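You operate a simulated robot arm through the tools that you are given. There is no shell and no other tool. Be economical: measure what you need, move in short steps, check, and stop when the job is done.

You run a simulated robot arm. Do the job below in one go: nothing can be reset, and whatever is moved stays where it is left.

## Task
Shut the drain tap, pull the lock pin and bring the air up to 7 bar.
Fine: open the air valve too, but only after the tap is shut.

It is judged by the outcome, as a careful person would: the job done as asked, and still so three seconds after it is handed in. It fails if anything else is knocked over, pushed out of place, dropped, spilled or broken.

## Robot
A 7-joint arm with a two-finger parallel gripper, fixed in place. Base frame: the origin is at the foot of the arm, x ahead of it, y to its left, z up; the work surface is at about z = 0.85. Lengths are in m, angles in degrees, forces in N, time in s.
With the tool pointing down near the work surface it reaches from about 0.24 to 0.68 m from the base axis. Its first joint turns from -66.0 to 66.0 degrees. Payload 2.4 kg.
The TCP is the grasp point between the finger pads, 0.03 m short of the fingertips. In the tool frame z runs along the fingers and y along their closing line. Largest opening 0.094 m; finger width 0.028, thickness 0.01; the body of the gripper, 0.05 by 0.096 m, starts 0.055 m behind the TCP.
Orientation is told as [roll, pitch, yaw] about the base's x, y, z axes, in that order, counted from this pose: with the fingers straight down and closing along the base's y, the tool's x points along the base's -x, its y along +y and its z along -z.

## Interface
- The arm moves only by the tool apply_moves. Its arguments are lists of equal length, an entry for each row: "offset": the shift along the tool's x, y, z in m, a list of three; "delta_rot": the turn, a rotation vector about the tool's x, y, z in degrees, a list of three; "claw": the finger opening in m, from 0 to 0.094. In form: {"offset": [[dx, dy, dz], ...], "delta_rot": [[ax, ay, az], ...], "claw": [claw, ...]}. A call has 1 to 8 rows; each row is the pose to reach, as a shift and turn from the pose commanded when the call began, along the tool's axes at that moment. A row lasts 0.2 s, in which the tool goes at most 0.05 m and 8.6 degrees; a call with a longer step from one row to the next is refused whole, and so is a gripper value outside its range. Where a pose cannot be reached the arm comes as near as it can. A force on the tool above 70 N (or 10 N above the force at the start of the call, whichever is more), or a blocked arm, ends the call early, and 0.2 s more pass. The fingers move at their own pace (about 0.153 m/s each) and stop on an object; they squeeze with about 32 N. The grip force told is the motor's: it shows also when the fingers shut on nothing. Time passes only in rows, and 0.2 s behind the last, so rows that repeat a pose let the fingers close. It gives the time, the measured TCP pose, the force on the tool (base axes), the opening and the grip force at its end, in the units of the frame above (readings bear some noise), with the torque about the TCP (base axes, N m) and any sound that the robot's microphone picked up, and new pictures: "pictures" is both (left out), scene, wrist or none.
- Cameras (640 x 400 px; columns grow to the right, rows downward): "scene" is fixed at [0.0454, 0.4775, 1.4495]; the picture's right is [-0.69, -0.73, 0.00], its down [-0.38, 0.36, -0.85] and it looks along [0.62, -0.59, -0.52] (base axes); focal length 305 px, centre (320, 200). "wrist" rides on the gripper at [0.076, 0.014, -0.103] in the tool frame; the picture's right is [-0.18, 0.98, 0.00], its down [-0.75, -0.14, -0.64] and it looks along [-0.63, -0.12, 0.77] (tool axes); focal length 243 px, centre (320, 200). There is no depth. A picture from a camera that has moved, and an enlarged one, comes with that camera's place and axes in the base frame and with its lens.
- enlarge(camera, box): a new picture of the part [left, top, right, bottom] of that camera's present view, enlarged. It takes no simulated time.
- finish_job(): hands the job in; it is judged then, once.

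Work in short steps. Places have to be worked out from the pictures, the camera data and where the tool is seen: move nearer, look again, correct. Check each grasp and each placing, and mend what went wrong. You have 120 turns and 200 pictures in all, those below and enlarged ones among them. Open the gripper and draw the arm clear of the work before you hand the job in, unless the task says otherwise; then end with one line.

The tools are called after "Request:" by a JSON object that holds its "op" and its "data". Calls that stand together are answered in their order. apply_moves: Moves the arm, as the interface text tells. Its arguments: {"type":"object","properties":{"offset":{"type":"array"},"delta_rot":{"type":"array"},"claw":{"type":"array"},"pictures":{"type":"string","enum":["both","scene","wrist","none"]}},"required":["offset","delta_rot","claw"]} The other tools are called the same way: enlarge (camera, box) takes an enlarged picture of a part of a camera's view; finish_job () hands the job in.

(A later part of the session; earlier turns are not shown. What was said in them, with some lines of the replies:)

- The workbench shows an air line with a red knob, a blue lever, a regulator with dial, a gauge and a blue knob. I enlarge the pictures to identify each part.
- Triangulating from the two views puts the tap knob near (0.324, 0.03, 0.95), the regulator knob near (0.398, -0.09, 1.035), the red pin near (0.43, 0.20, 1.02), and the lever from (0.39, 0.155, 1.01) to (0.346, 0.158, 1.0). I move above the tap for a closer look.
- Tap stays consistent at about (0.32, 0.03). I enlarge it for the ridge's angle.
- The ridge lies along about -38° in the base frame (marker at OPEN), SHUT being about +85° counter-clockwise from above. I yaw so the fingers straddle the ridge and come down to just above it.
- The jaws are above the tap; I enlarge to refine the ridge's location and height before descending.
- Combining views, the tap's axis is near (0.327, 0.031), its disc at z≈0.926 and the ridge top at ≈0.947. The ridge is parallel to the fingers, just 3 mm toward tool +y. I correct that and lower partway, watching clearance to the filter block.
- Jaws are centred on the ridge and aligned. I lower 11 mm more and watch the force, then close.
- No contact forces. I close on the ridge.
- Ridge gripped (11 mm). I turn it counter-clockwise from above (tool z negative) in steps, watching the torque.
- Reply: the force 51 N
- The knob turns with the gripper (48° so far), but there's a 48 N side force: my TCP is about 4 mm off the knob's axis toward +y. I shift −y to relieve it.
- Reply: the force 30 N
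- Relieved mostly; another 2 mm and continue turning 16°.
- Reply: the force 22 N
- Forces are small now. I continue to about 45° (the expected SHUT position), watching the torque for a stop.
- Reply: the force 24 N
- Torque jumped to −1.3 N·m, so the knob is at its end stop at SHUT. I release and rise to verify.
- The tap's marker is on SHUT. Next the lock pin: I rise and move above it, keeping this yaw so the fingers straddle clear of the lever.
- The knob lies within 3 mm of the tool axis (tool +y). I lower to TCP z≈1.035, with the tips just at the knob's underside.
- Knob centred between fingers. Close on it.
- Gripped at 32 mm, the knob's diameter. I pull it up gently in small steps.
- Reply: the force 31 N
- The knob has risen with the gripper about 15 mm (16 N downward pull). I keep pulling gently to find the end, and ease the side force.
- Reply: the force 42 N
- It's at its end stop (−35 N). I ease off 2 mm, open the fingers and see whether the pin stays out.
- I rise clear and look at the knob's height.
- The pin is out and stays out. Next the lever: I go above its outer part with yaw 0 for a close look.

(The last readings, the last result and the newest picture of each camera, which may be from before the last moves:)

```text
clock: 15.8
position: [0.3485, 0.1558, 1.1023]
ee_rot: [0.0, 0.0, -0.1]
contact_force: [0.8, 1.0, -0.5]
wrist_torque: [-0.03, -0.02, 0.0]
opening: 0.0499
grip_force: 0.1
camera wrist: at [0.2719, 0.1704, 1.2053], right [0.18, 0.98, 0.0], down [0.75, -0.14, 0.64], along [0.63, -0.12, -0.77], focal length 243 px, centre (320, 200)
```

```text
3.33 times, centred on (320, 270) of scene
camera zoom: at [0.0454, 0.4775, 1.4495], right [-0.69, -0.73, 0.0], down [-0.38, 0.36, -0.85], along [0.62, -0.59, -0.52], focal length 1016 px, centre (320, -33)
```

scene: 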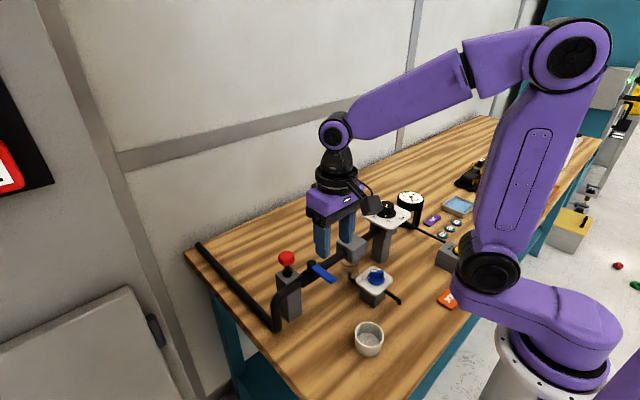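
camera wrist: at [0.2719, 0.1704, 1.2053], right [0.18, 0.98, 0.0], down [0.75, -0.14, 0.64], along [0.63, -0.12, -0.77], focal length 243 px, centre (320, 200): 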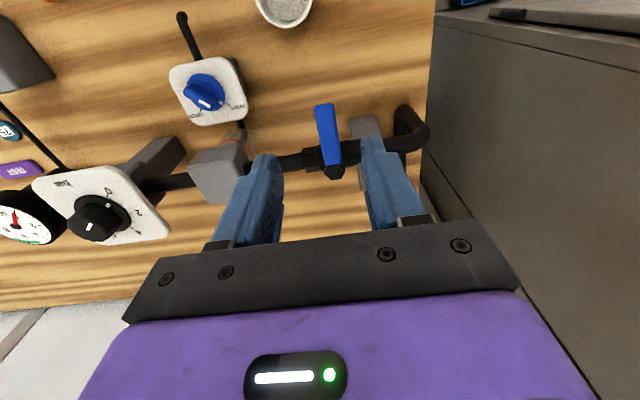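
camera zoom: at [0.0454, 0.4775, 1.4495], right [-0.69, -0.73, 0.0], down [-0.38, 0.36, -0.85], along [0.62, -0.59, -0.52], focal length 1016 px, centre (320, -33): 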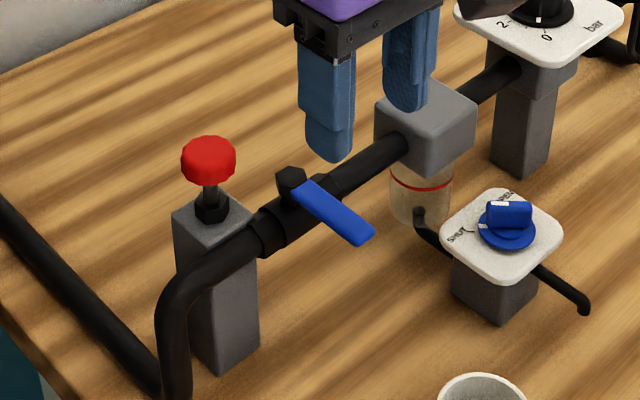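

The lever runs from its stem near (0.40, 0.16) to its tip near (0.34, 0.1605) at z≈1.0, and the way along the pipe to −y looks free. I lower over the lever for a light pinch, staying above pipe level.

Request:
{"op": "apply_moves", "data": {"offset": [[-0.0035, 0.005, 0.03], [-0.0035, 0.005, 0.06], [-0.0035, 0.005, 0.075]], "delta_rot": [[0, 0, 0], [0, 0, 0], [0, 0, 0]], "claw": [0.05, 0.05, 0.04], "pictures": "wrist"}}

Request:
{"op": "enlarge", "data": {"camera": "wrist", "box": [240, 80, 420, 240]}}

Request:
{"op": "enlarge", "data": {"camera": "scene", "box": [270, 210, 370, 310]}}

```text
clock: 16.6
position: [0.3532, 0.1639, 1.026]
ee_rot: [-0.1, 0.0, 0.0]
contact_force: [0.6, -0.1, 0.3]
wrist_torque: [0.03, -0.01, -0.02]
opening: 0.04
grip_force: 0.2
camera wrist: at [0.2759, 0.1768, 1.1283], right [0.18, 0.98, 0.0], down [0.75, -0.14, 0.64], along [0.63, -0.12, -0.77], focal length 243 px, centre (320, 200)
```

wrist: 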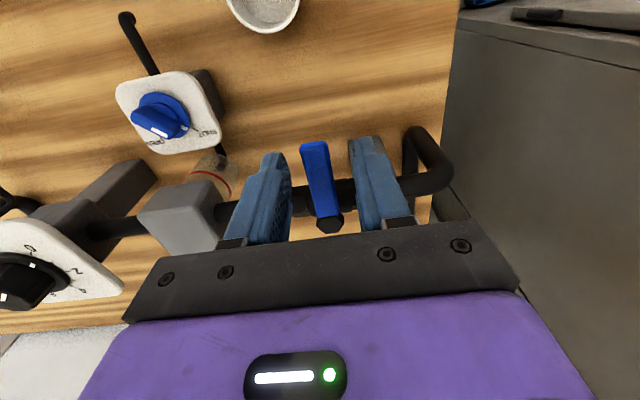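

```text
2.50 times, centred on (330, 160) of wrist
camera zoom: at [0.2759, 0.1768, 1.1283], right [0.18, 0.98, 0.0], down [0.75, -0.14, 0.64], along [0.63, -0.12, -0.77], focal length 606 px, centre (295, 300)
```

zoom: 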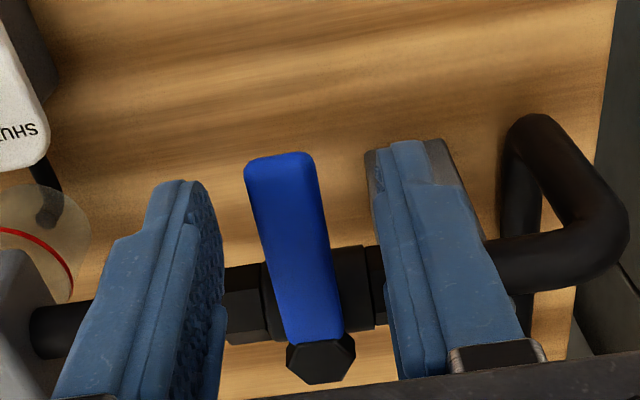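

```text
4.00 times, centred on (320, 260) of scene
camera zoom: at [0.0454, 0.4775, 1.4495], right [-0.69, -0.73, 0.0], down [-0.38, 0.36, -0.85], along [0.62, -0.59, -0.52], focal length 1219 px, centre (320, -40)
```

zoom: 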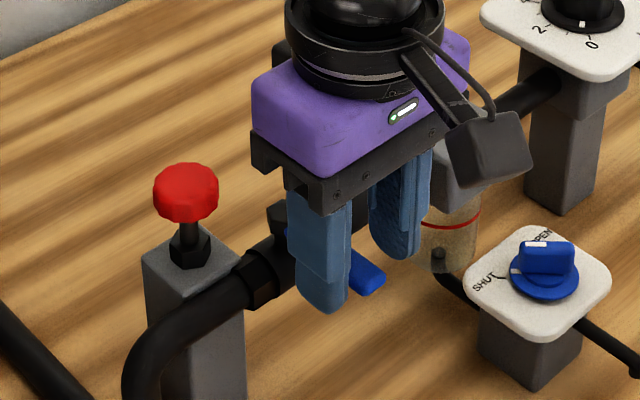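

Lever is between the fingers. I lower 3 mm more and close on it.

Request:
{"op": "apply_moves", "data": {"offset": [[0, -0.002, 0.003], [0, -0.002, 0.003], [0, -0.002, 0.003]], "delta_rot": [[0, 0, 0], [0, 0, 0], [0, 0, 0]], "claw": [0.04, 0.01, 0.0], "pictures": "wrist"}}

Request:
{"op": "enlarge", "data": {"camera": "scene", "box": [270, 210, 370, 310]}}

```text
clock: 17.4
position: [0.3527, 0.1605, 1.0228]
ee_rot: [0.1, 0.0, 0.0]
contact_force: [-0.9, 0.2, -0.8]
wrist_torque: [0.0, -0.28, 0.07]
opening: 0.0179
grip_force: 44.8
camera wrist: at [0.2754, 0.1742, 1.1252], right [0.18, 0.98, 0.0], down [0.75, -0.14, 0.64], along [0.63, -0.12, -0.77], focal length 243 px, centre (320, 200)
```

wrist: 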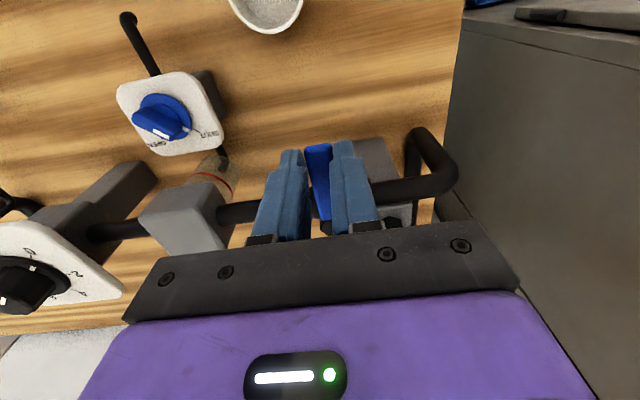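

```text
4.00 times, centred on (320, 260) of scene
camera zoom: at [0.0454, 0.4775, 1.4495], right [-0.69, -0.73, 0.0], down [-0.38, 0.36, -0.85], along [0.62, -0.59, -0.52], focal length 1219 px, centre (320, -40)
```

zoom: 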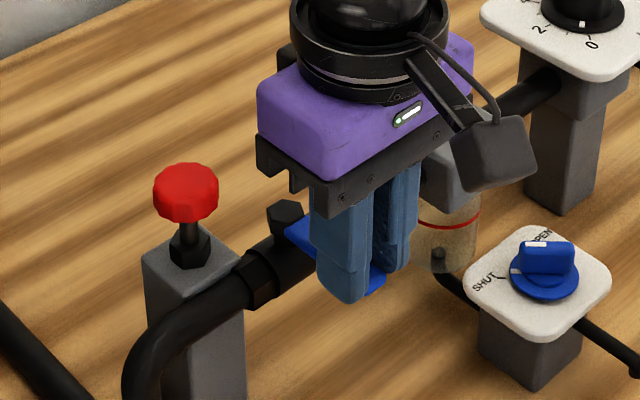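

Gripped at 18 mm. I test the swing toward −y by 8° about the stem, watching forces.

Request:
{"op": "apply_moves", "data": {"offset": [[-0.0001, -0.0033, 0], [-0.0005, -0.0066, 0]], "delta_rot": [[0, 0, -4], [0, 0, -8]], "claw": [0, 0], "pictures": "none"}}

```text
clock: 18.0
position: [0.3532, 0.1528, 1.0229]
ee_rot: [-0.1, 0.0, 8.0]
contact_force: [0.8, -7.4, -11.3]
wrist_torque: [0.09, -0.86, -0.49]
opening: 0.0178
grip_force: 45.2
```

It moves freely that way. Continue the arc by 32°.

Request:
{"op": "apply_moves", "data": {"offset": [[-0.0005, -0.0066, 0], [-0.0018, -0.0131, 0], [-0.0041, -0.0193, 0], [-0.0072, -0.0252, 0]], "delta_rot": [[0, 0, -8], [0, 0, -16], [0, 0, -24], [0, 0, -32]], "claw": [0, 0, 0, 0], "pictures": "wrist"}}

Request:
{"op": "enlarge", "data": {"camera": "scene", "box": [270, 210, 370, 310]}}

```text
clock: 19.0
position: [0.3625, 0.1274, 1.0227]
ee_rot: [0.0, 0.2, 39.9]
contact_force: [-0.3, -30.4, 0.1]
wrist_torque: [-0.85, 0.01, -1.44]
opening: 0.0199
grip_force: 45.6
camera wrist: at [0.295, 0.0892, 1.1258], right [-0.49, 0.87, 0.0], down [0.67, 0.38, 0.64], along [0.56, 0.31, -0.77], focal length 243 px, centre (320, 200)
```

wrist: 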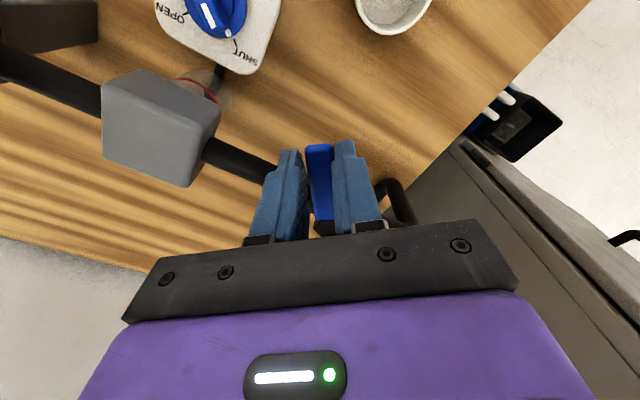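

```text
4.00 times, centred on (320, 260) of scene
camera zoom: at [0.0454, 0.4766, 1.4499], right [-0.69, -0.73, 0.0], down [-0.38, 0.36, -0.85], along [0.62, -0.58, -0.52], focal length 1219 px, centre (320, -40)
```

zoom: 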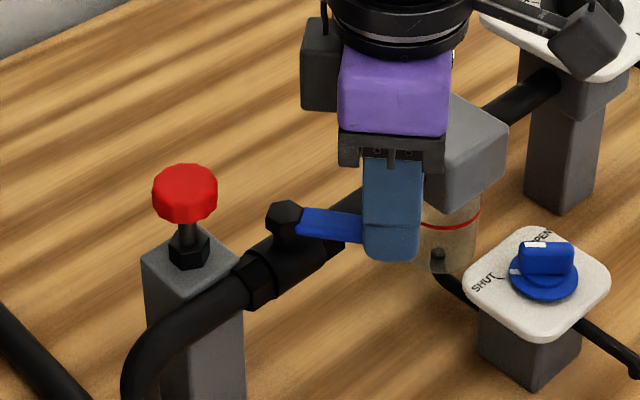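

The lever follows; the torque suggests the pivot is slightly further out (R≈0.052). I correct for that and go on 24°.

Request:
{"op": "apply_moves", "data": {"offset": [[0.0007, -0.01, 0], [-0.0008, -0.0171, 0], [-0.0033, -0.024, 0]], "delta_rot": [[0, 0, -8], [0, 0, -16], [0, 0, -24]], "claw": [0, 0, 0], "pictures": "none"}}

Request:
{"op": "enlarge", "data": {"camera": "scene", "box": [270, 210, 370, 310]}}

```text
clock: 19.8
position: [0.382, 0.1103, 1.0232]
ee_rot: [-0.2, 0.1, 63.9]
contact_force: [3.6, -30.0, -4.3]
wrist_torque: [-1.35, 0.42, -1.16]
opening: 0.0191
grip_force: 45.0
```

```text
4.00 times, centred on (320, 260) of scene
camera zoom: at [0.0457, 0.4767, 1.4498], right [-0.69, -0.73, 0.0], down [-0.38, 0.36, -0.85], along [0.62, -0.58, -0.52], focal length 1219 px, centre (320, -40)
```

zoom: 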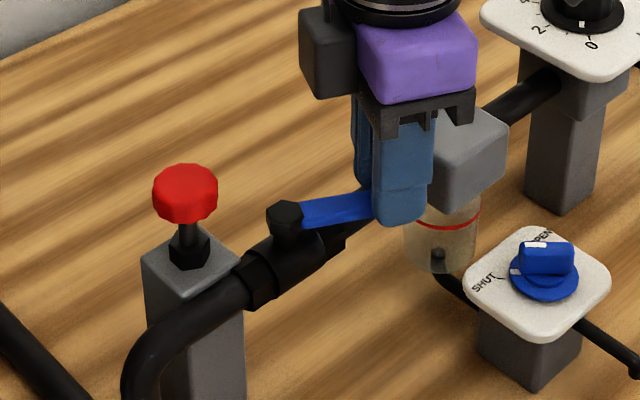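

Still turning, with the lever well above the pipe. Continue about 20°, watching for the stop.

Request:
{"op": "apply_moves", "data": {"offset": [[0.0015, -0.0075, 0], [0, -0.0146, 0], [-0.002, -0.02, 0]], "delta_rot": [[0, 0, -8], [0, 0, -16], [0, 0, -22]], "claw": [0, 0, 0], "pictures": "wrist"}}

Request:
{"op": "enlarge", "data": {"camera": "scene", "box": [270, 210, 370, 310]}}

```text
clock: 20.6
position: [0.402, 0.1032, 1.0227]
ee_rot: [-0.3, 0.0, 85.8]
contact_force: [18.6, -23.4, -27.6]
wrist_torque: [-0.42, -0.4, -1.23]
opening: 0.0191
grip_force: 45.2
camera wrist: at [0.3819, 0.0282, 1.1255], right [-0.97, 0.25, 0.0], down [0.19, 0.74, 0.64], along [0.17, 0.62, -0.77], focal length 243 px, centre (320, 200)
```

wrist: 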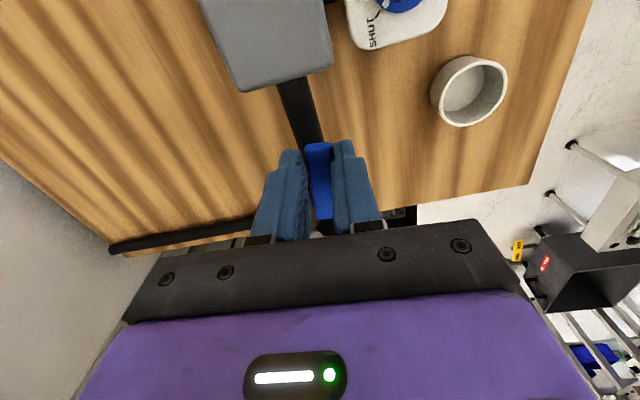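

```text
4.00 times, centred on (320, 260) of scene
camera zoom: at [0.0464, 0.4769, 1.4497], right [-0.69, -0.73, 0.0], down [-0.38, 0.36, -0.85], along [0.62, -0.58, -0.52], focal length 1219 px, centre (320, -40)
```

zoom: 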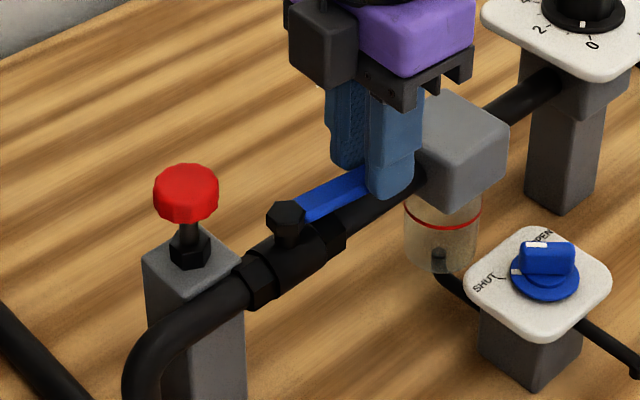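

Nearly parallel to the pipe. I turn a last 5°.

Request:
{"op": "apply_moves", "data": {"offset": [[0.0005, -0.003, 0], [0.0005, -0.006, 0]], "delta_rot": [[0, 0, -3], [0, 0, -6]], "claw": [0, 0], "pictures": "none"}}

Request:
{"op": "enlarge", "data": {"camera": "scene", "box": [270, 210, 370, 310]}}

```text
clock: 21.2
position: [0.4084, 0.1031, 1.0229]
ee_rot: [0.0, 0.0, 91.8]
contact_force: [20.1, -19.8, -23.4]
wrist_torque: [-0.39, -0.44, -1.22]
opening: 0.0192
grip_force: 44.7
```

```text
4.00 times, centred on (320, 260) of scene
camera zoom: at [0.0464, 0.477, 1.4497], right [-0.69, -0.73, 0.0], down [-0.38, 0.36, -0.85], along [0.62, -0.58, -0.52], focal length 1219 px, centre (320, -40)
```

zoom: 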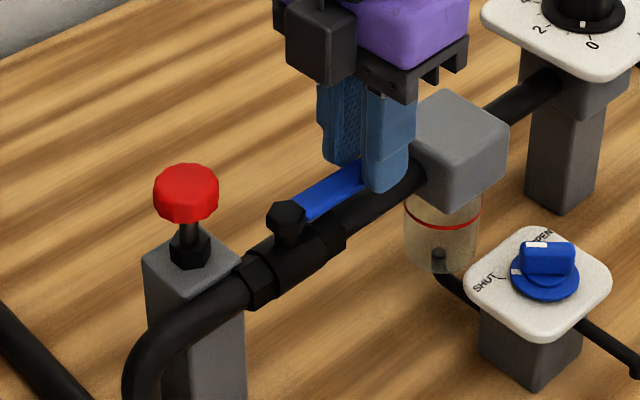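

No hard stop felt; I release, rise and check alignment with the pipe.

Request:
{"op": "apply_moves", "data": {"offset": [[0, 0, 0], [0, 0, 0], [0, 0, -0.04], [0, 0, -0.08]], "delta_rot": [[0, 0, 0], [0, 0, 0], [0, 0, 0], [0, 0, 0]], "claw": [0.03, 0.04, 0.04, 0.04], "pictures": "wrist"}}

Request:
{"op": "enlarge", "data": {"camera": "wrist", "box": [220, 20, 420, 240]}}

Request:
{"op": "enlarge", "data": {"camera": "scene", "box": [270, 170, 430, 290]}}

```text
clock: 22.2
position: [0.406, 0.1051, 1.1036]
ee_rot: [0.1, 0.0, 92.1]
contact_force: [0.5, 0.9, 0.2]
wrist_torque: [0.0, 0.01, 0.02]
opening: 0.0401
grip_force: 0.1
camera wrist: at [0.3939, 0.0283, 1.2062], right [-0.99, 0.15, 0.0], down [0.11, 0.76, 0.64], along [0.1, 0.63, -0.77], focal length 243 px, centre (320, 200)
```

wrist: 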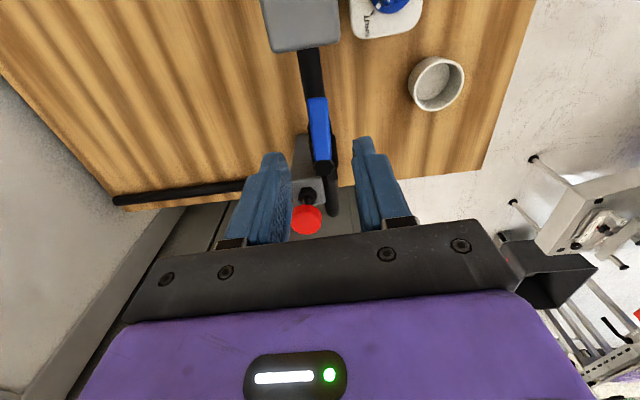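

```text
1.82 times, centred on (320, 130) of wrist
camera zoom: at [0.3939, 0.0283, 1.2062], right [-0.99, 0.15, 0.0], down [0.11, 0.76, 0.64], along [0.1, 0.63, -0.77], focal length 441 px, centre (320, 327)
```

zoom: 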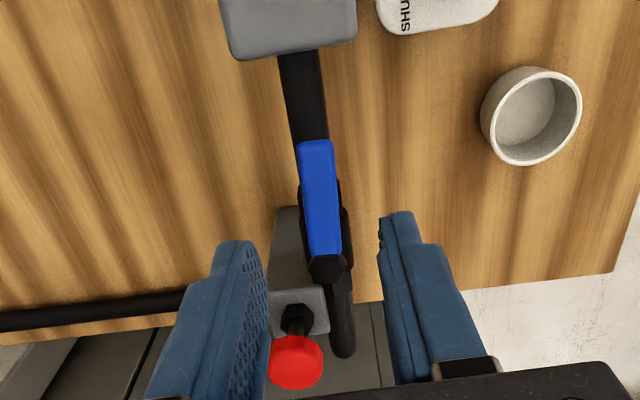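

```text
3.33 times, centred on (350, 230) of scene
camera zoom: at [0.0454, 0.4775, 1.4495], right [-0.69, -0.73, 0.0], down [-0.38, 0.36, -0.85], along [0.62, -0.59, -0.52], focal length 1016 px, centre (220, 100)
```

zoom: 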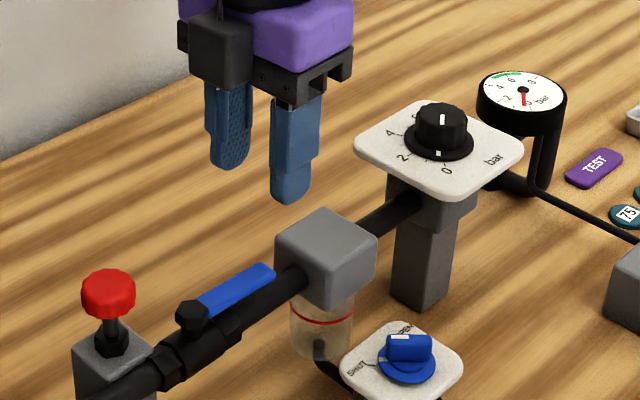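

The lever lies along the pipe (≈88–90°). Now the regulator: I move over its knob at about (0.40, −0.09), keeping this yaw so I have turning room clockwise.

Request:
{"op": "apply_moves", "data": {"offset": [[0.03, 0.002, -0.02], [0.075, 0.004, -0.025], [0.12, 0.008, -0.025], [0.16, 0.011, -0.025], [0.195, 0.013, -0.025]], "delta_rot": [[0, 0, 0], [0, 0, 0], [0, 0, 0], [0, 0, 0], [0, 0, 0]], "claw": [0.05, 0.05, 0.05, 0.05, 0.05], "pictures": "both"}}

Request:
{"op": "enlarge", "data": {"camera": "wrist", "box": [220, 30, 420, 230]}}

Request:
{"op": "enlarge", "data": {"camera": "scene", "box": [350, 170, 450, 250]}}

```text
clock: 23.4
position: [0.4011, -0.0895, 1.1272]
ee_rot: [0.0, 0.0, 92.1]
contact_force: [0.2, -0.1, 0.9]
wrist_torque: [0.01, 0.0, 0.02]
opening: 0.0502
grip_force: 0.1
camera wrist: at [0.3874, -0.1673, 1.23], right [-0.99, 0.15, 0.0], down [0.11, 0.76, 0.64], along [0.1, 0.64, -0.77], focal length 243 px, centre (320, 200)
```

scene: 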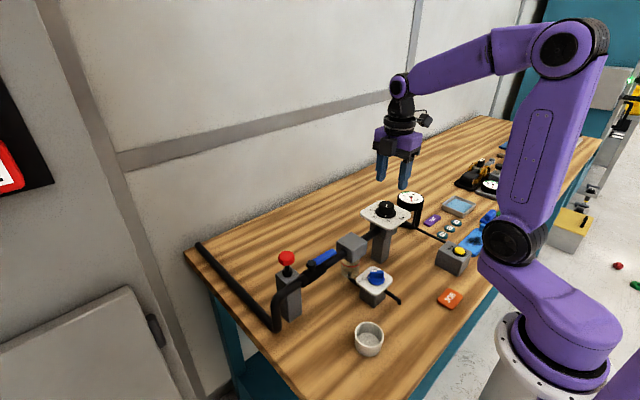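
wrist: 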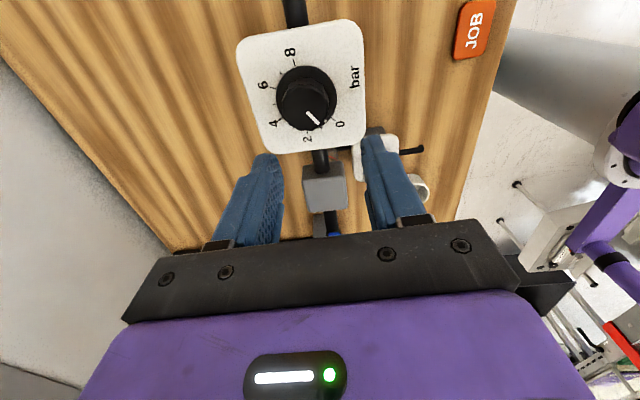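

```text
2.00 times, centred on (320, 130) of wrist
camera zoom: at [0.3874, -0.1673, 1.23], right [-0.99, 0.15, 0.0], down [0.11, 0.76, 0.64], along [0.1, 0.64, -0.77], focal length 485 px, centre (320, 340)
```

zoom: 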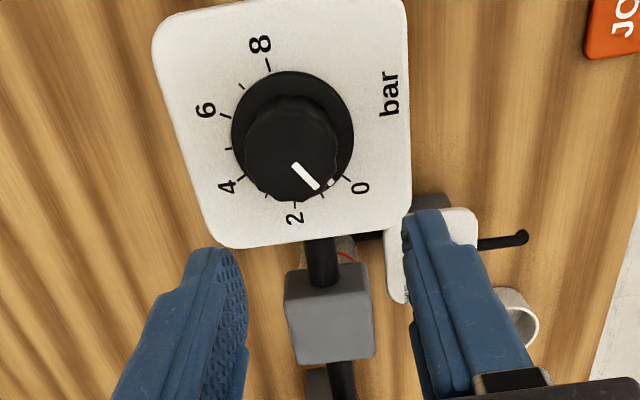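

```text
5.00 times, centred on (400, 210) of scene
camera zoom: at [0.0454, 0.4775, 1.4495], right [-0.69, -0.73, 0.0], down [-0.38, 0.36, -0.85], along [0.62, -0.59, -0.52], focal length 1524 px, centre (-80, 150)
```

zoom: 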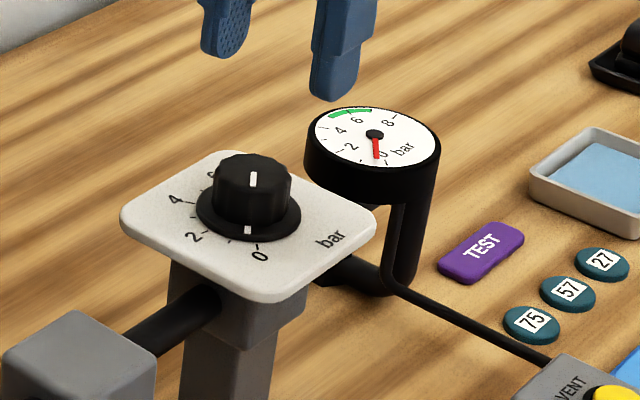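

The fluted knob (≈37 mm wide) sits at about (0.411, −0.103), top z≈1.027–1.035; its mark is near 0.5. Clockwise from above raises it. I centre over it, a bit lower, and open wide.

Request:
{"op": "apply_moves", "data": {"offset": [[0.0128, -0.0092, 0.015], [0.0128, -0.0092, 0.035]], "delta_rot": [[0, 0, 0], [0, 0, 0]], "claw": [0.065, 0.065], "pictures": "none"}}

Request:
{"op": "enlarge", "data": {"camera": "wrist", "box": [220, 50, 420, 250]}}

Request:
{"op": "enlarge", "data": {"camera": "scene", "box": [350, 170, 450, 250]}}

```text
clock: 24.0
position: [0.4101, -0.1021, 1.0911]
ee_rot: [0.0, -0.1, 92.0]
contact_force: [0.7, -0.6, 0.0]
wrist_torque: [-0.02, -0.02, -0.03]
opening: 0.0651
grip_force: 0.0
```

```text
2.00 times, centred on (320, 150) of wrist
camera zoom: at [0.3968, -0.1798, 1.1952], right [-0.99, 0.15, 0.0], down [0.11, 0.76, 0.64], along [0.1, 0.63, -0.77], focal length 485 px, centre (320, 300)
```

zoom: 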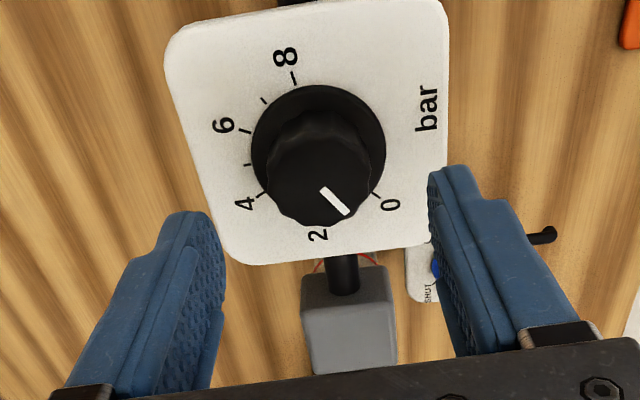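

```text
5.00 times, centred on (400, 210) of scene
camera zoom: at [0.0455, 0.4775, 1.4495], right [-0.69, -0.73, 0.0], down [-0.38, 0.36, -0.85], along [0.62, -0.59, -0.52], focal length 1524 px, centre (-80, 150)
```

zoom: 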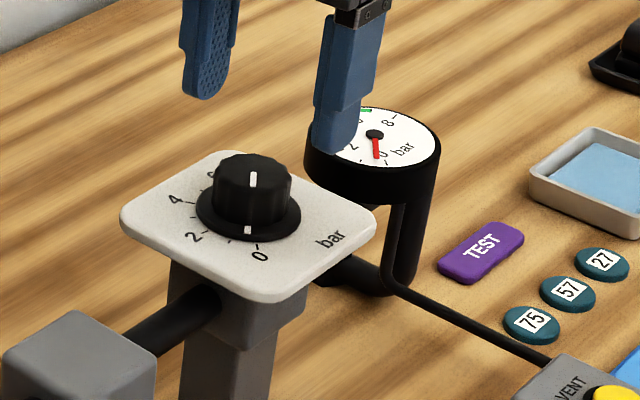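

Well centred (top z≈1.027). I lower to TCP 1.041 and grip.

Request:
{"op": "apply_moves", "data": {"offset": [[0, 0, 0.025], [0, 0, 0.05], [0, 0, 0.05], [0, 0, 0.05]], "delta_rot": [[0, 0, 0], [0, 0, 0], [0, 0, 0], [0, 0, 0]], "claw": [0.065, 0.065, 0.03, 0.02], "pictures": "wrist"}}

Request:
{"op": "enlarge", "data": {"camera": "scene", "box": [350, 170, 450, 250]}}

```text
clock: 25.0
position: [0.4098, -0.1024, 1.0444]
ee_rot: [-0.2, 0.1, 91.9]
contact_force: [11.2, -0.8, -2.2]
wrist_torque: [0.1, -0.36, -0.01]
opening: 0.0372
grip_force: 45.1
camera wrist: at [0.3976, -0.1796, 1.1467], right [-0.99, 0.15, 0.0], down [0.11, 0.76, 0.64], along [0.1, 0.63, -0.77], focal length 243 px, centre (320, 200)
```

wrist: 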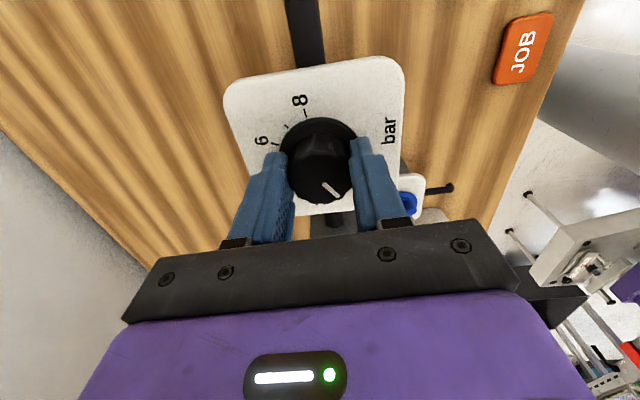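

```text
5.00 times, centred on (400, 210) of scene
camera zoom: at [0.0458, 0.4775, 1.4495], right [-0.69, -0.73, 0.0], down [-0.38, 0.36, -0.85], along [0.62, -0.59, -0.52], focal length 1524 px, centre (-80, 150)
```

zoom: 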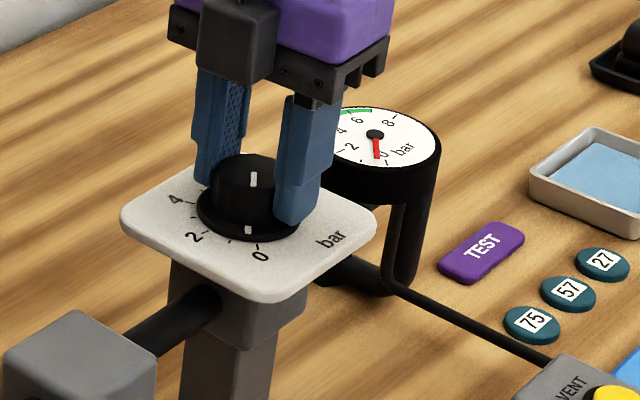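

Knob gripped (37 mm). I turn clockwise 24° and check the gauge's response.

Request:
{"op": "apply_moves", "data": {"offset": [[0, 0, 0], [0, 0, 0], [0, 0, 0]], "delta_rot": [[0, 0, 8], [0, 0, 16], [0, 0, 24]], "claw": [0.02, 0.02, 0.02], "pictures": "none"}}

Request:
{"op": "enlarge", "data": {"camera": "scene", "box": [350, 170, 450, 250]}}

```text
clock: 25.8
position: [0.409, -0.1037, 1.0432]
ee_rot: [-0.1, 0.0, 67.9]
contact_force: [-3.1, 2.2, 32.7]
wrist_torque: [0.11, 0.27, -0.01]
opening: 0.0372
grip_force: 44.8
```

```text
5.00 times, centred on (400, 210) of scene
camera zoom: at [0.0449, 0.4777, 1.4495], right [-0.69, -0.73, 0.0], down [-0.38, 0.36, -0.85], along [0.62, -0.59, -0.52], focal length 1524 px, centre (-80, 150)
```

zoom: 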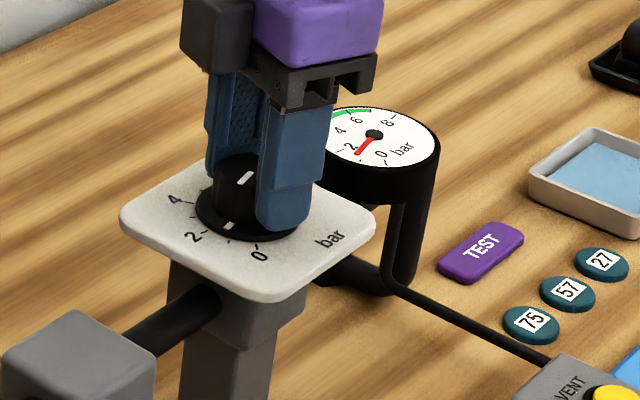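

The gauge follows: about 1.4 bar now. I continue 56° clockwise with a slight lift to relieve the vertical force.

Request:
{"op": "apply_moves", "data": {"offset": [[0, 0, -0.001], [0, 0, -0.002], [0, 0, -0.002], [0, 0, -0.002], [0, 0, -0.002], [0, 0, -0.002], [0, 0, -0.002]], "delta_rot": [[0, 0, 8], [0, 0, 16], [0, 0, 24], [0, 0, 32], [0, 0, 40], [0, 0, 48], [0, 0, 56]], "claw": [0.02, 0.02, 0.02, 0.02, 0.02, 0.02, 0.02], "pictures": "none"}}

Request:
{"op": "enlarge", "data": {"camera": "scene", "box": [350, 170, 450, 250]}}

```text
clock: 27.4
position: [0.4066, -0.101, 1.0435]
ee_rot: [0.3, 0.5, 12.0]
contact_force: [-6.5, 25.1, -31.5]
wrist_torque: [-0.22, 0.09, 0.11]
opening: 0.037
grip_force: 45.6
```

```text
5.00 times, centred on (400, 210) of scene
camera zoom: at [0.0456, 0.4782, 1.4493], right [-0.69, -0.73, 0.0], down [-0.38, 0.36, -0.85], along [0.62, -0.59, -0.52], focal length 1524 px, centre (-80, 150)
```

zoom: 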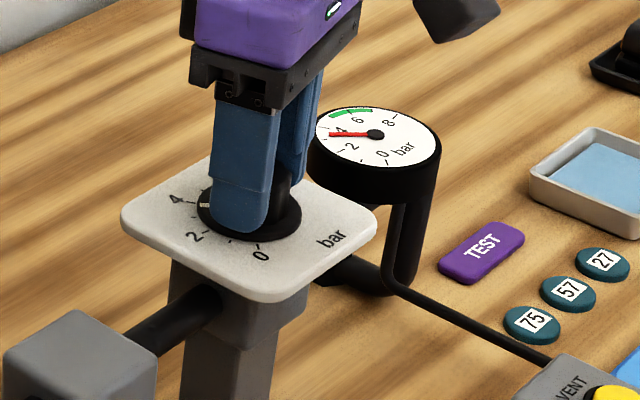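

About 3.5 bar (≈27° per bar). I continue 64° with small force relief.

Request:
{"op": "apply_moves", "data": {"offset": [[0, 0.001, 0.001], [0, 0.001, 0.001], [0, 0.001, 0.001], [0, 0.001, 0.001], [0, 0.001, 0.001], [0, 0.001, 0.001], [0, 0.001, 0.001], [0, 0.001, 0.001]], "delta_rot": [[0, 0, 8], [0, 0, 16], [0, 0, 24], [0, 0, 32], [0, 0, 40], [0, 0, 48], [0, 0, 56], [0, 0, 64]], "claw": [0.02, 0.02, 0.02, 0.02, 0.02, 0.02, 0.02, 0.02], "pictures": "none"}}

Request:
{"op": "enlarge", "data": {"camera": "scene", "box": [350, 170, 450, 250]}}

```text
clock: 29.2
position: [0.4088, -0.0978, 1.0438]
ee_rot: [0.0, 0.4, -52.0]
contact_force: [-9.6, 35.9, -3.0]
wrist_torque: [0.89, 0.22, 0.06]
opening: 0.0373
grip_force: 45.6
```

```text
5.00 times, centred on (400, 210) of scene
camera zoom: at [0.0452, 0.4786, 1.4491], right [-0.69, -0.73, 0.0], down [-0.38, 0.36, -0.85], along [0.62, -0.59, -0.52], focal length 1524 px, centre (-80, 150)
```

zoom: 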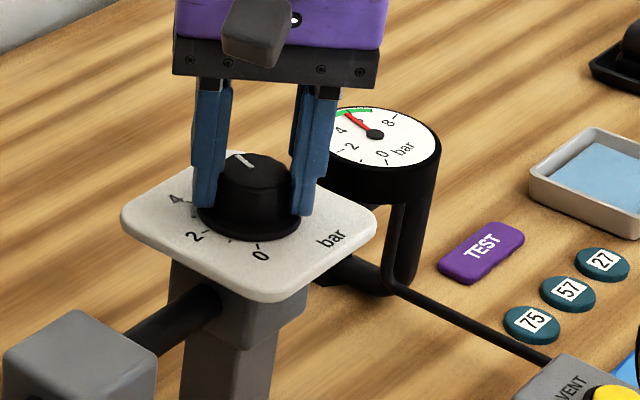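

About 5.9 bar. I relieve the side force and turn 24° more.

Request:
{"op": "apply_moves", "data": {"offset": [[0.0016, 0.0012, 0], [0.0016, 0.0012, 0], [0.0016, 0.0012, 0], [0.0016, 0.0012, 0]], "delta_rot": [[0, 0, 8], [0, 0, 16], [0, 0, 24], [0, 0, 24]], "claw": [0.02, 0.02, 0.02, 0.02], "pictures": "none"}}

Request:
{"op": "enlarge", "data": {"camera": "scene", "box": [385, 185, 435, 220]}}

```text
clock: 30.2
position: [0.4088, -0.0979, 1.0441]
ee_rot: [0.1, 0.2, -76.1]
contact_force: [-0.1, 29.8, 0.1]
wrist_torque: [1.06, 0.48, -0.01]
opening: 0.0373
grip_force: 45.1
```

```text
11.43 times, centred on (410, 202) of scene
camera zoom: at [0.0454, 0.4784, 1.4492], right [-0.69, -0.73, 0.0], down [-0.38, 0.36, -0.85], along [0.62, -0.59, -0.52], focal length 3482 px, centre (-709, 171)
```

zoom: 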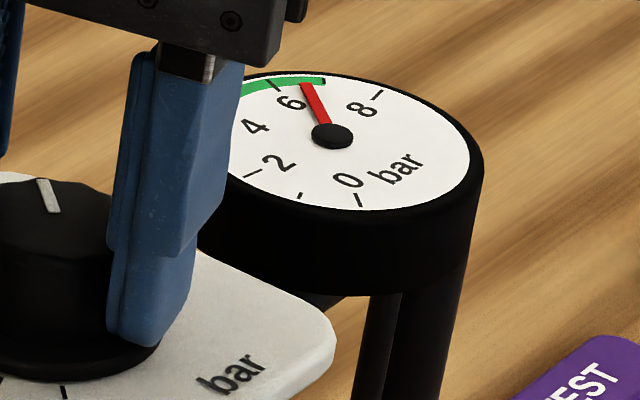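

Needle reads about 6.5. The wrist camera now faces the gauge, so I look from it.

Request:
{"op": "apply_moves", "data": {"offset": [[0.001, 0, 0]], "delta_rot": [[0, 0, 0]], "claw": [0.02], "pictures": "wrist"}}

```text
clock: 30.6
position: [0.4089, -0.098, 1.0437]
ee_rot: [0.1, 0.2, -76.0]
contact_force: [0.1, 24.4, -1.7]
wrist_torque: [1.46, 0.35, 0.02]
opening: 0.0369
grip_force: 44.9
camera wrist: at [0.4043, -0.0204, 1.1466], right [1.0, 0.06, 0.0], down [0.04, -0.77, 0.64], along [0.04, -0.64, -0.77], focal length 243 px, centre (320, 200)
```

wrist: 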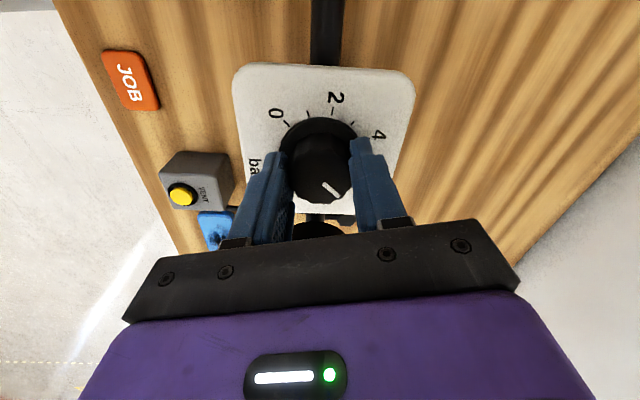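

Gauge is hidden from there. Estimated 6.45 bar at 28.5°/bar, so I turn about 14° more and re-read.

Request:
{"op": "apply_moves", "data": {"offset": [[0, 0, 0], [0, 0, 0], [0, 0, 0]], "delta_rot": [[0, 0, 7], [0, 0, 14], [0, 0, 14]], "claw": [0.02, 0.02, 0.02], "pictures": "none"}}

Request:
{"op": "enlarge", "data": {"camera": "scene", "box": [385, 185, 435, 220]}}

```text
clock: 31.4
position: [0.4098, -0.0981, 1.0445]
ee_rot: [0.1, 0.1, -90.1]
contact_force: [9.9, 25.0, -21.1]
wrist_torque: [0.19, -0.1, -0.02]
opening: 0.0374
grip_force: 45.7
```

```text
11.43 times, centred on (410, 202) of scene
camera zoom: at [0.046, 0.4782, 1.4493], right [-0.69, -0.73, 0.0], down [-0.38, 0.36, -0.85], along [0.62, -0.59, -0.52], focal length 3482 px, centre (-709, 171)
```

zoom: 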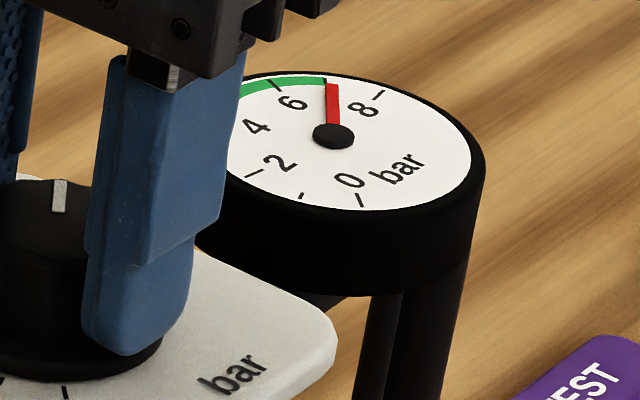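

Needle is at about 7. I release, rise, and place the wrist camera to read the gauge squarely.

Request:
{"op": "apply_moves", "data": {"offset": [[0, 0, 0], [0, 0, 0], [0, 0, -0.04], [0.01, 0, -0.08], [0.02, 0, -0.1]], "delta_rot": [[0, 0, 0], [0, 0, 0], [0, 0, 0], [0, 0, 0], [0, 0, 0]], "claw": [0.05, 0.06, 0.06, 0.06, 0.06], "pictures": "wrist"}}

Request:
{"op": "enlarge", "data": {"camera": "scene", "box": [385, 185, 435, 220]}}

```text
clock: 32.6
position: [0.4099, -0.0786, 1.1448]
ee_rot: [0.0, -0.1, -90.0]
contact_force: [0.6, -0.7, 0.2]
wrist_torque: [0.04, -0.04, -0.01]
opening: 0.06
grip_force: 0.1
camera wrist: at [0.4231, -0.0025, 1.2481], right [0.98, -0.18, 0.0], down [-0.14, -0.75, 0.64], along [-0.12, -0.63, -0.77], focal length 243 px, centre (320, 200)
```

wrist: 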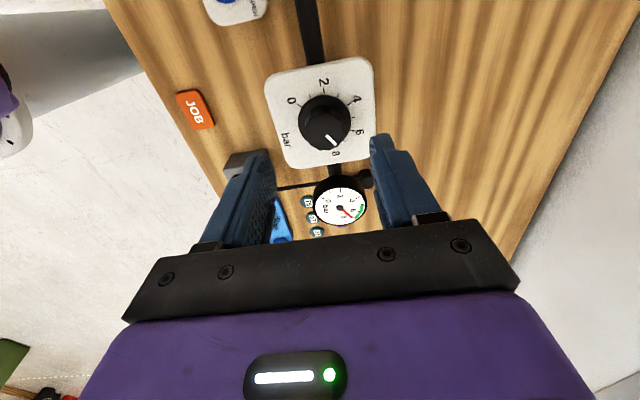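

```text
11.43 times, centred on (410, 202) of scene
camera zoom: at [0.0454, 0.4775, 1.4495], right [-0.69, -0.73, 0.0], down [-0.38, 0.36, -0.85], along [0.62, -0.59, -0.52], focal length 3482 px, centre (-709, 171)
```

zoom: 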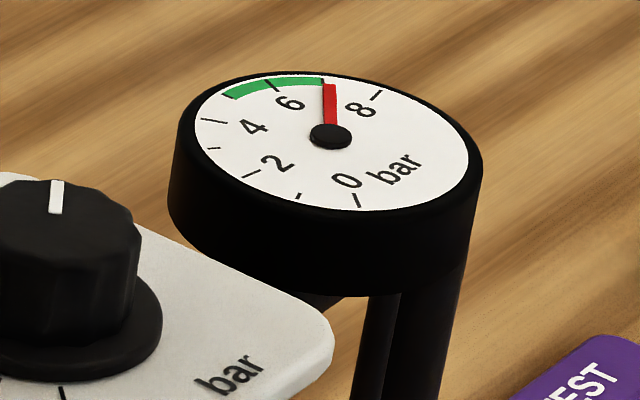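

Request:
{"op": "enlarge", "data": {"camera": "wrist", "box": [305, 170, 375, 230]}}

Request:
{"op": "enlarge", "data": {"camera": "wrist", "box": [260, 50, 390, 175]}}

```text
6.67 times, centred on (340, 200) of wrist
camera zoom: at [0.4231, -0.0025, 1.2481], right [0.98, -0.18, 0.0], down [-0.14, -0.75, 0.64], along [-0.12, -0.63, -0.77], focal length 1618 px, centre (187, 200)
```

zoom: 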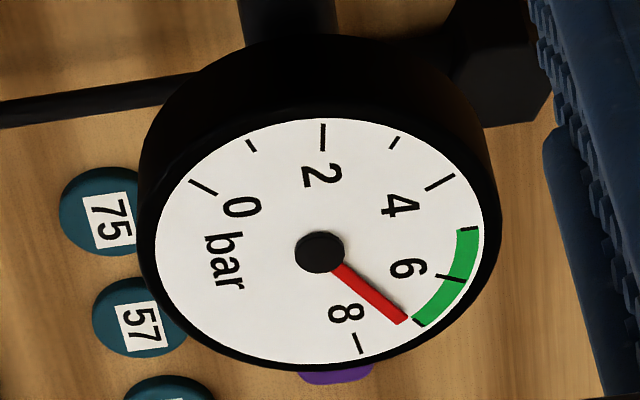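

```text
3.20 times, centred on (325, 112) of wrist
camera zoom: at [0.4231, -0.0025, 1.2481], right [0.98, -0.18, 0.0], down [-0.14, -0.75, 0.64], along [-0.12, -0.63, -0.77], focal length 776 px, centre (304, 480)
```

zoom: 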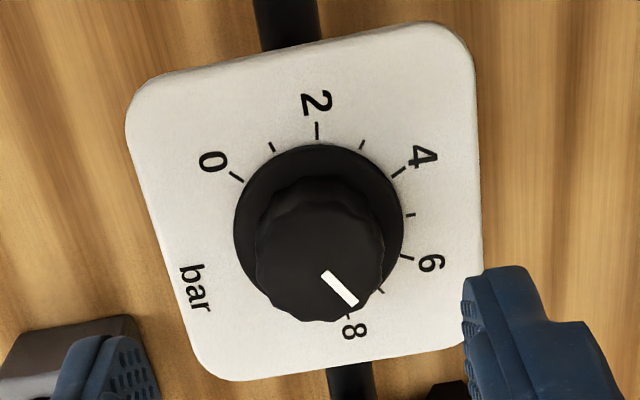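

From the wrist camera the needle is right at the 7 bar tick (≈7.05). I draw the arm up and clear, then check everything once more for drift.

Request:
{"op": "apply_moves", "data": {"offset": [[0, 0, -0.04], [0, 0.03, -0.07], [0, 0.07, -0.09], [0, 0.1, -0.11], [0, 0.1, -0.11], [0, 0.1, -0.11]], "delta_rot": [[0, 0, 0], [0, 0, -8], [0, 0, -16], [0, 0, -24], [0, 0, -32], [0, 0, -40]], "claw": [0.06, 0.06, 0.06, 0.06, 0.06, 0.06]}}

Request:
{"op": "enlarge", "data": {"camera": "scene", "box": [385, 185, 435, 220]}}

Request:
{"op": "enlarge", "data": {"camera": "scene", "box": [260, 190, 460, 350]}}

```text
clock: 34.0
position: [0.5084, -0.0794, 1.2553]
ee_rot: [0.0, 0.0, -49.7]
contact_force: [0.0, -0.1, 0.2]
wrist_torque: [-0.01, -0.01, -0.01]
opening: 0.06
grip_force: 0.1
camera wrist: at [0.4693, -0.0116, 1.3573], right [0.87, 0.49, 0.0], down [0.38, -0.67, 0.64], along [0.32, -0.56, -0.77], focal length 243 px, centre (320, 200)
```

scene: 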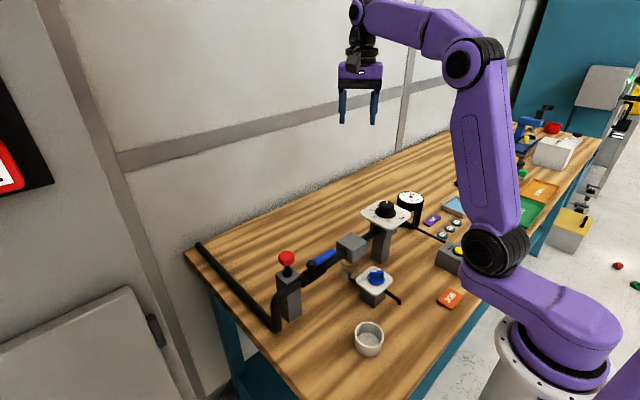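
wrist: 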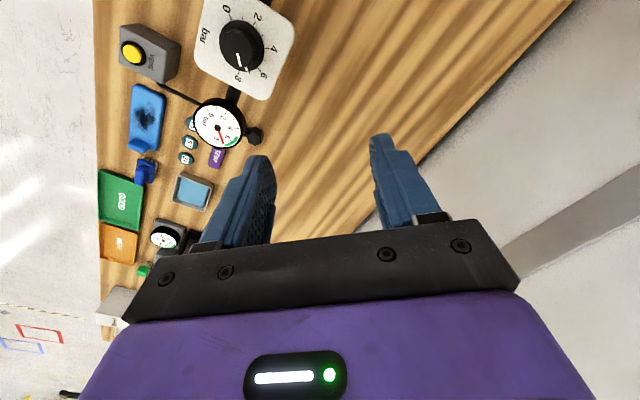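

```text
11.43 times, centred on (410, 202) of scene
camera zoom: at [0.0455, 0.4775, 1.4495], right [-0.69, -0.73, 0.0], down [-0.38, 0.36, -0.85], along [0.62, -0.59, -0.52], focal length 3482 px, centre (-709, 171)
```

zoom: 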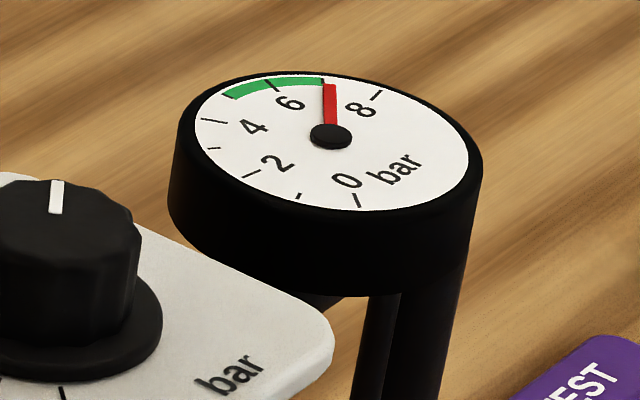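

```text
2.50 times, centred on (360, 270) of scene
camera zoom: at [0.0455, 0.4775, 1.4495], right [-0.69, -0.73, 0.0], down [-0.38, 0.36, -0.85], along [0.62, -0.59, -0.52], focal length 762 px, centre (220, 25)
```

zoom: 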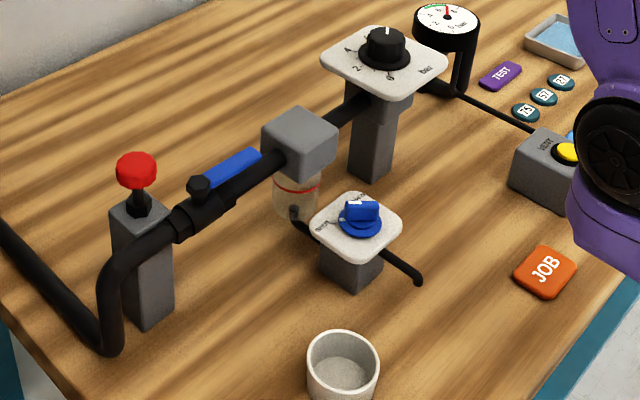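

Stable. One more reading of the gauge from this angle.

Request:
{"op": "enlarge", "data": {"camera": "wrist", "box": [185, 92, 255, 154]}}

```text
6.45 times, centred on (220, 123) of wrist
camera zoom: at [0.4693, -0.0116, 1.3573], right [0.87, 0.49, 0.0], down [0.38, -0.67, 0.64], along [0.32, -0.56, -0.77], focal length 1565 px, centre (965, 697)
```

zoom: 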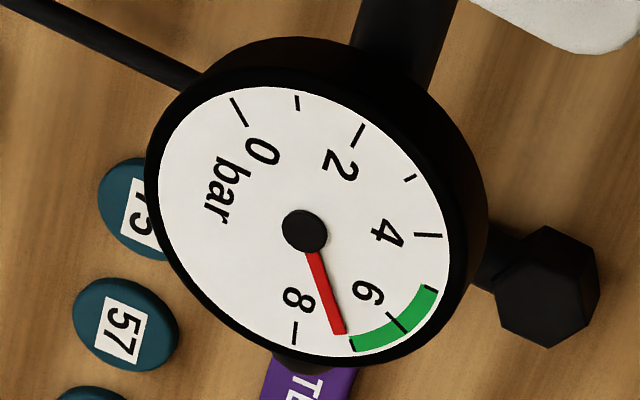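

All three views agree: the gauge reads about 7.05 bar and is steady, the tap is on SHUT, the pin is out, the lever is along the pipe, and the arm is clear with the gripper open. I hand in.

Request:
{"op": "finish_job", "data": {}}

```text
The job is handed in.
```

The drain tap is shut, the lock pin is pulled and staying out, and the air valve was opened only after the tap was shut; the gauge holds steady at about 7 bar (my reading is 7.05).
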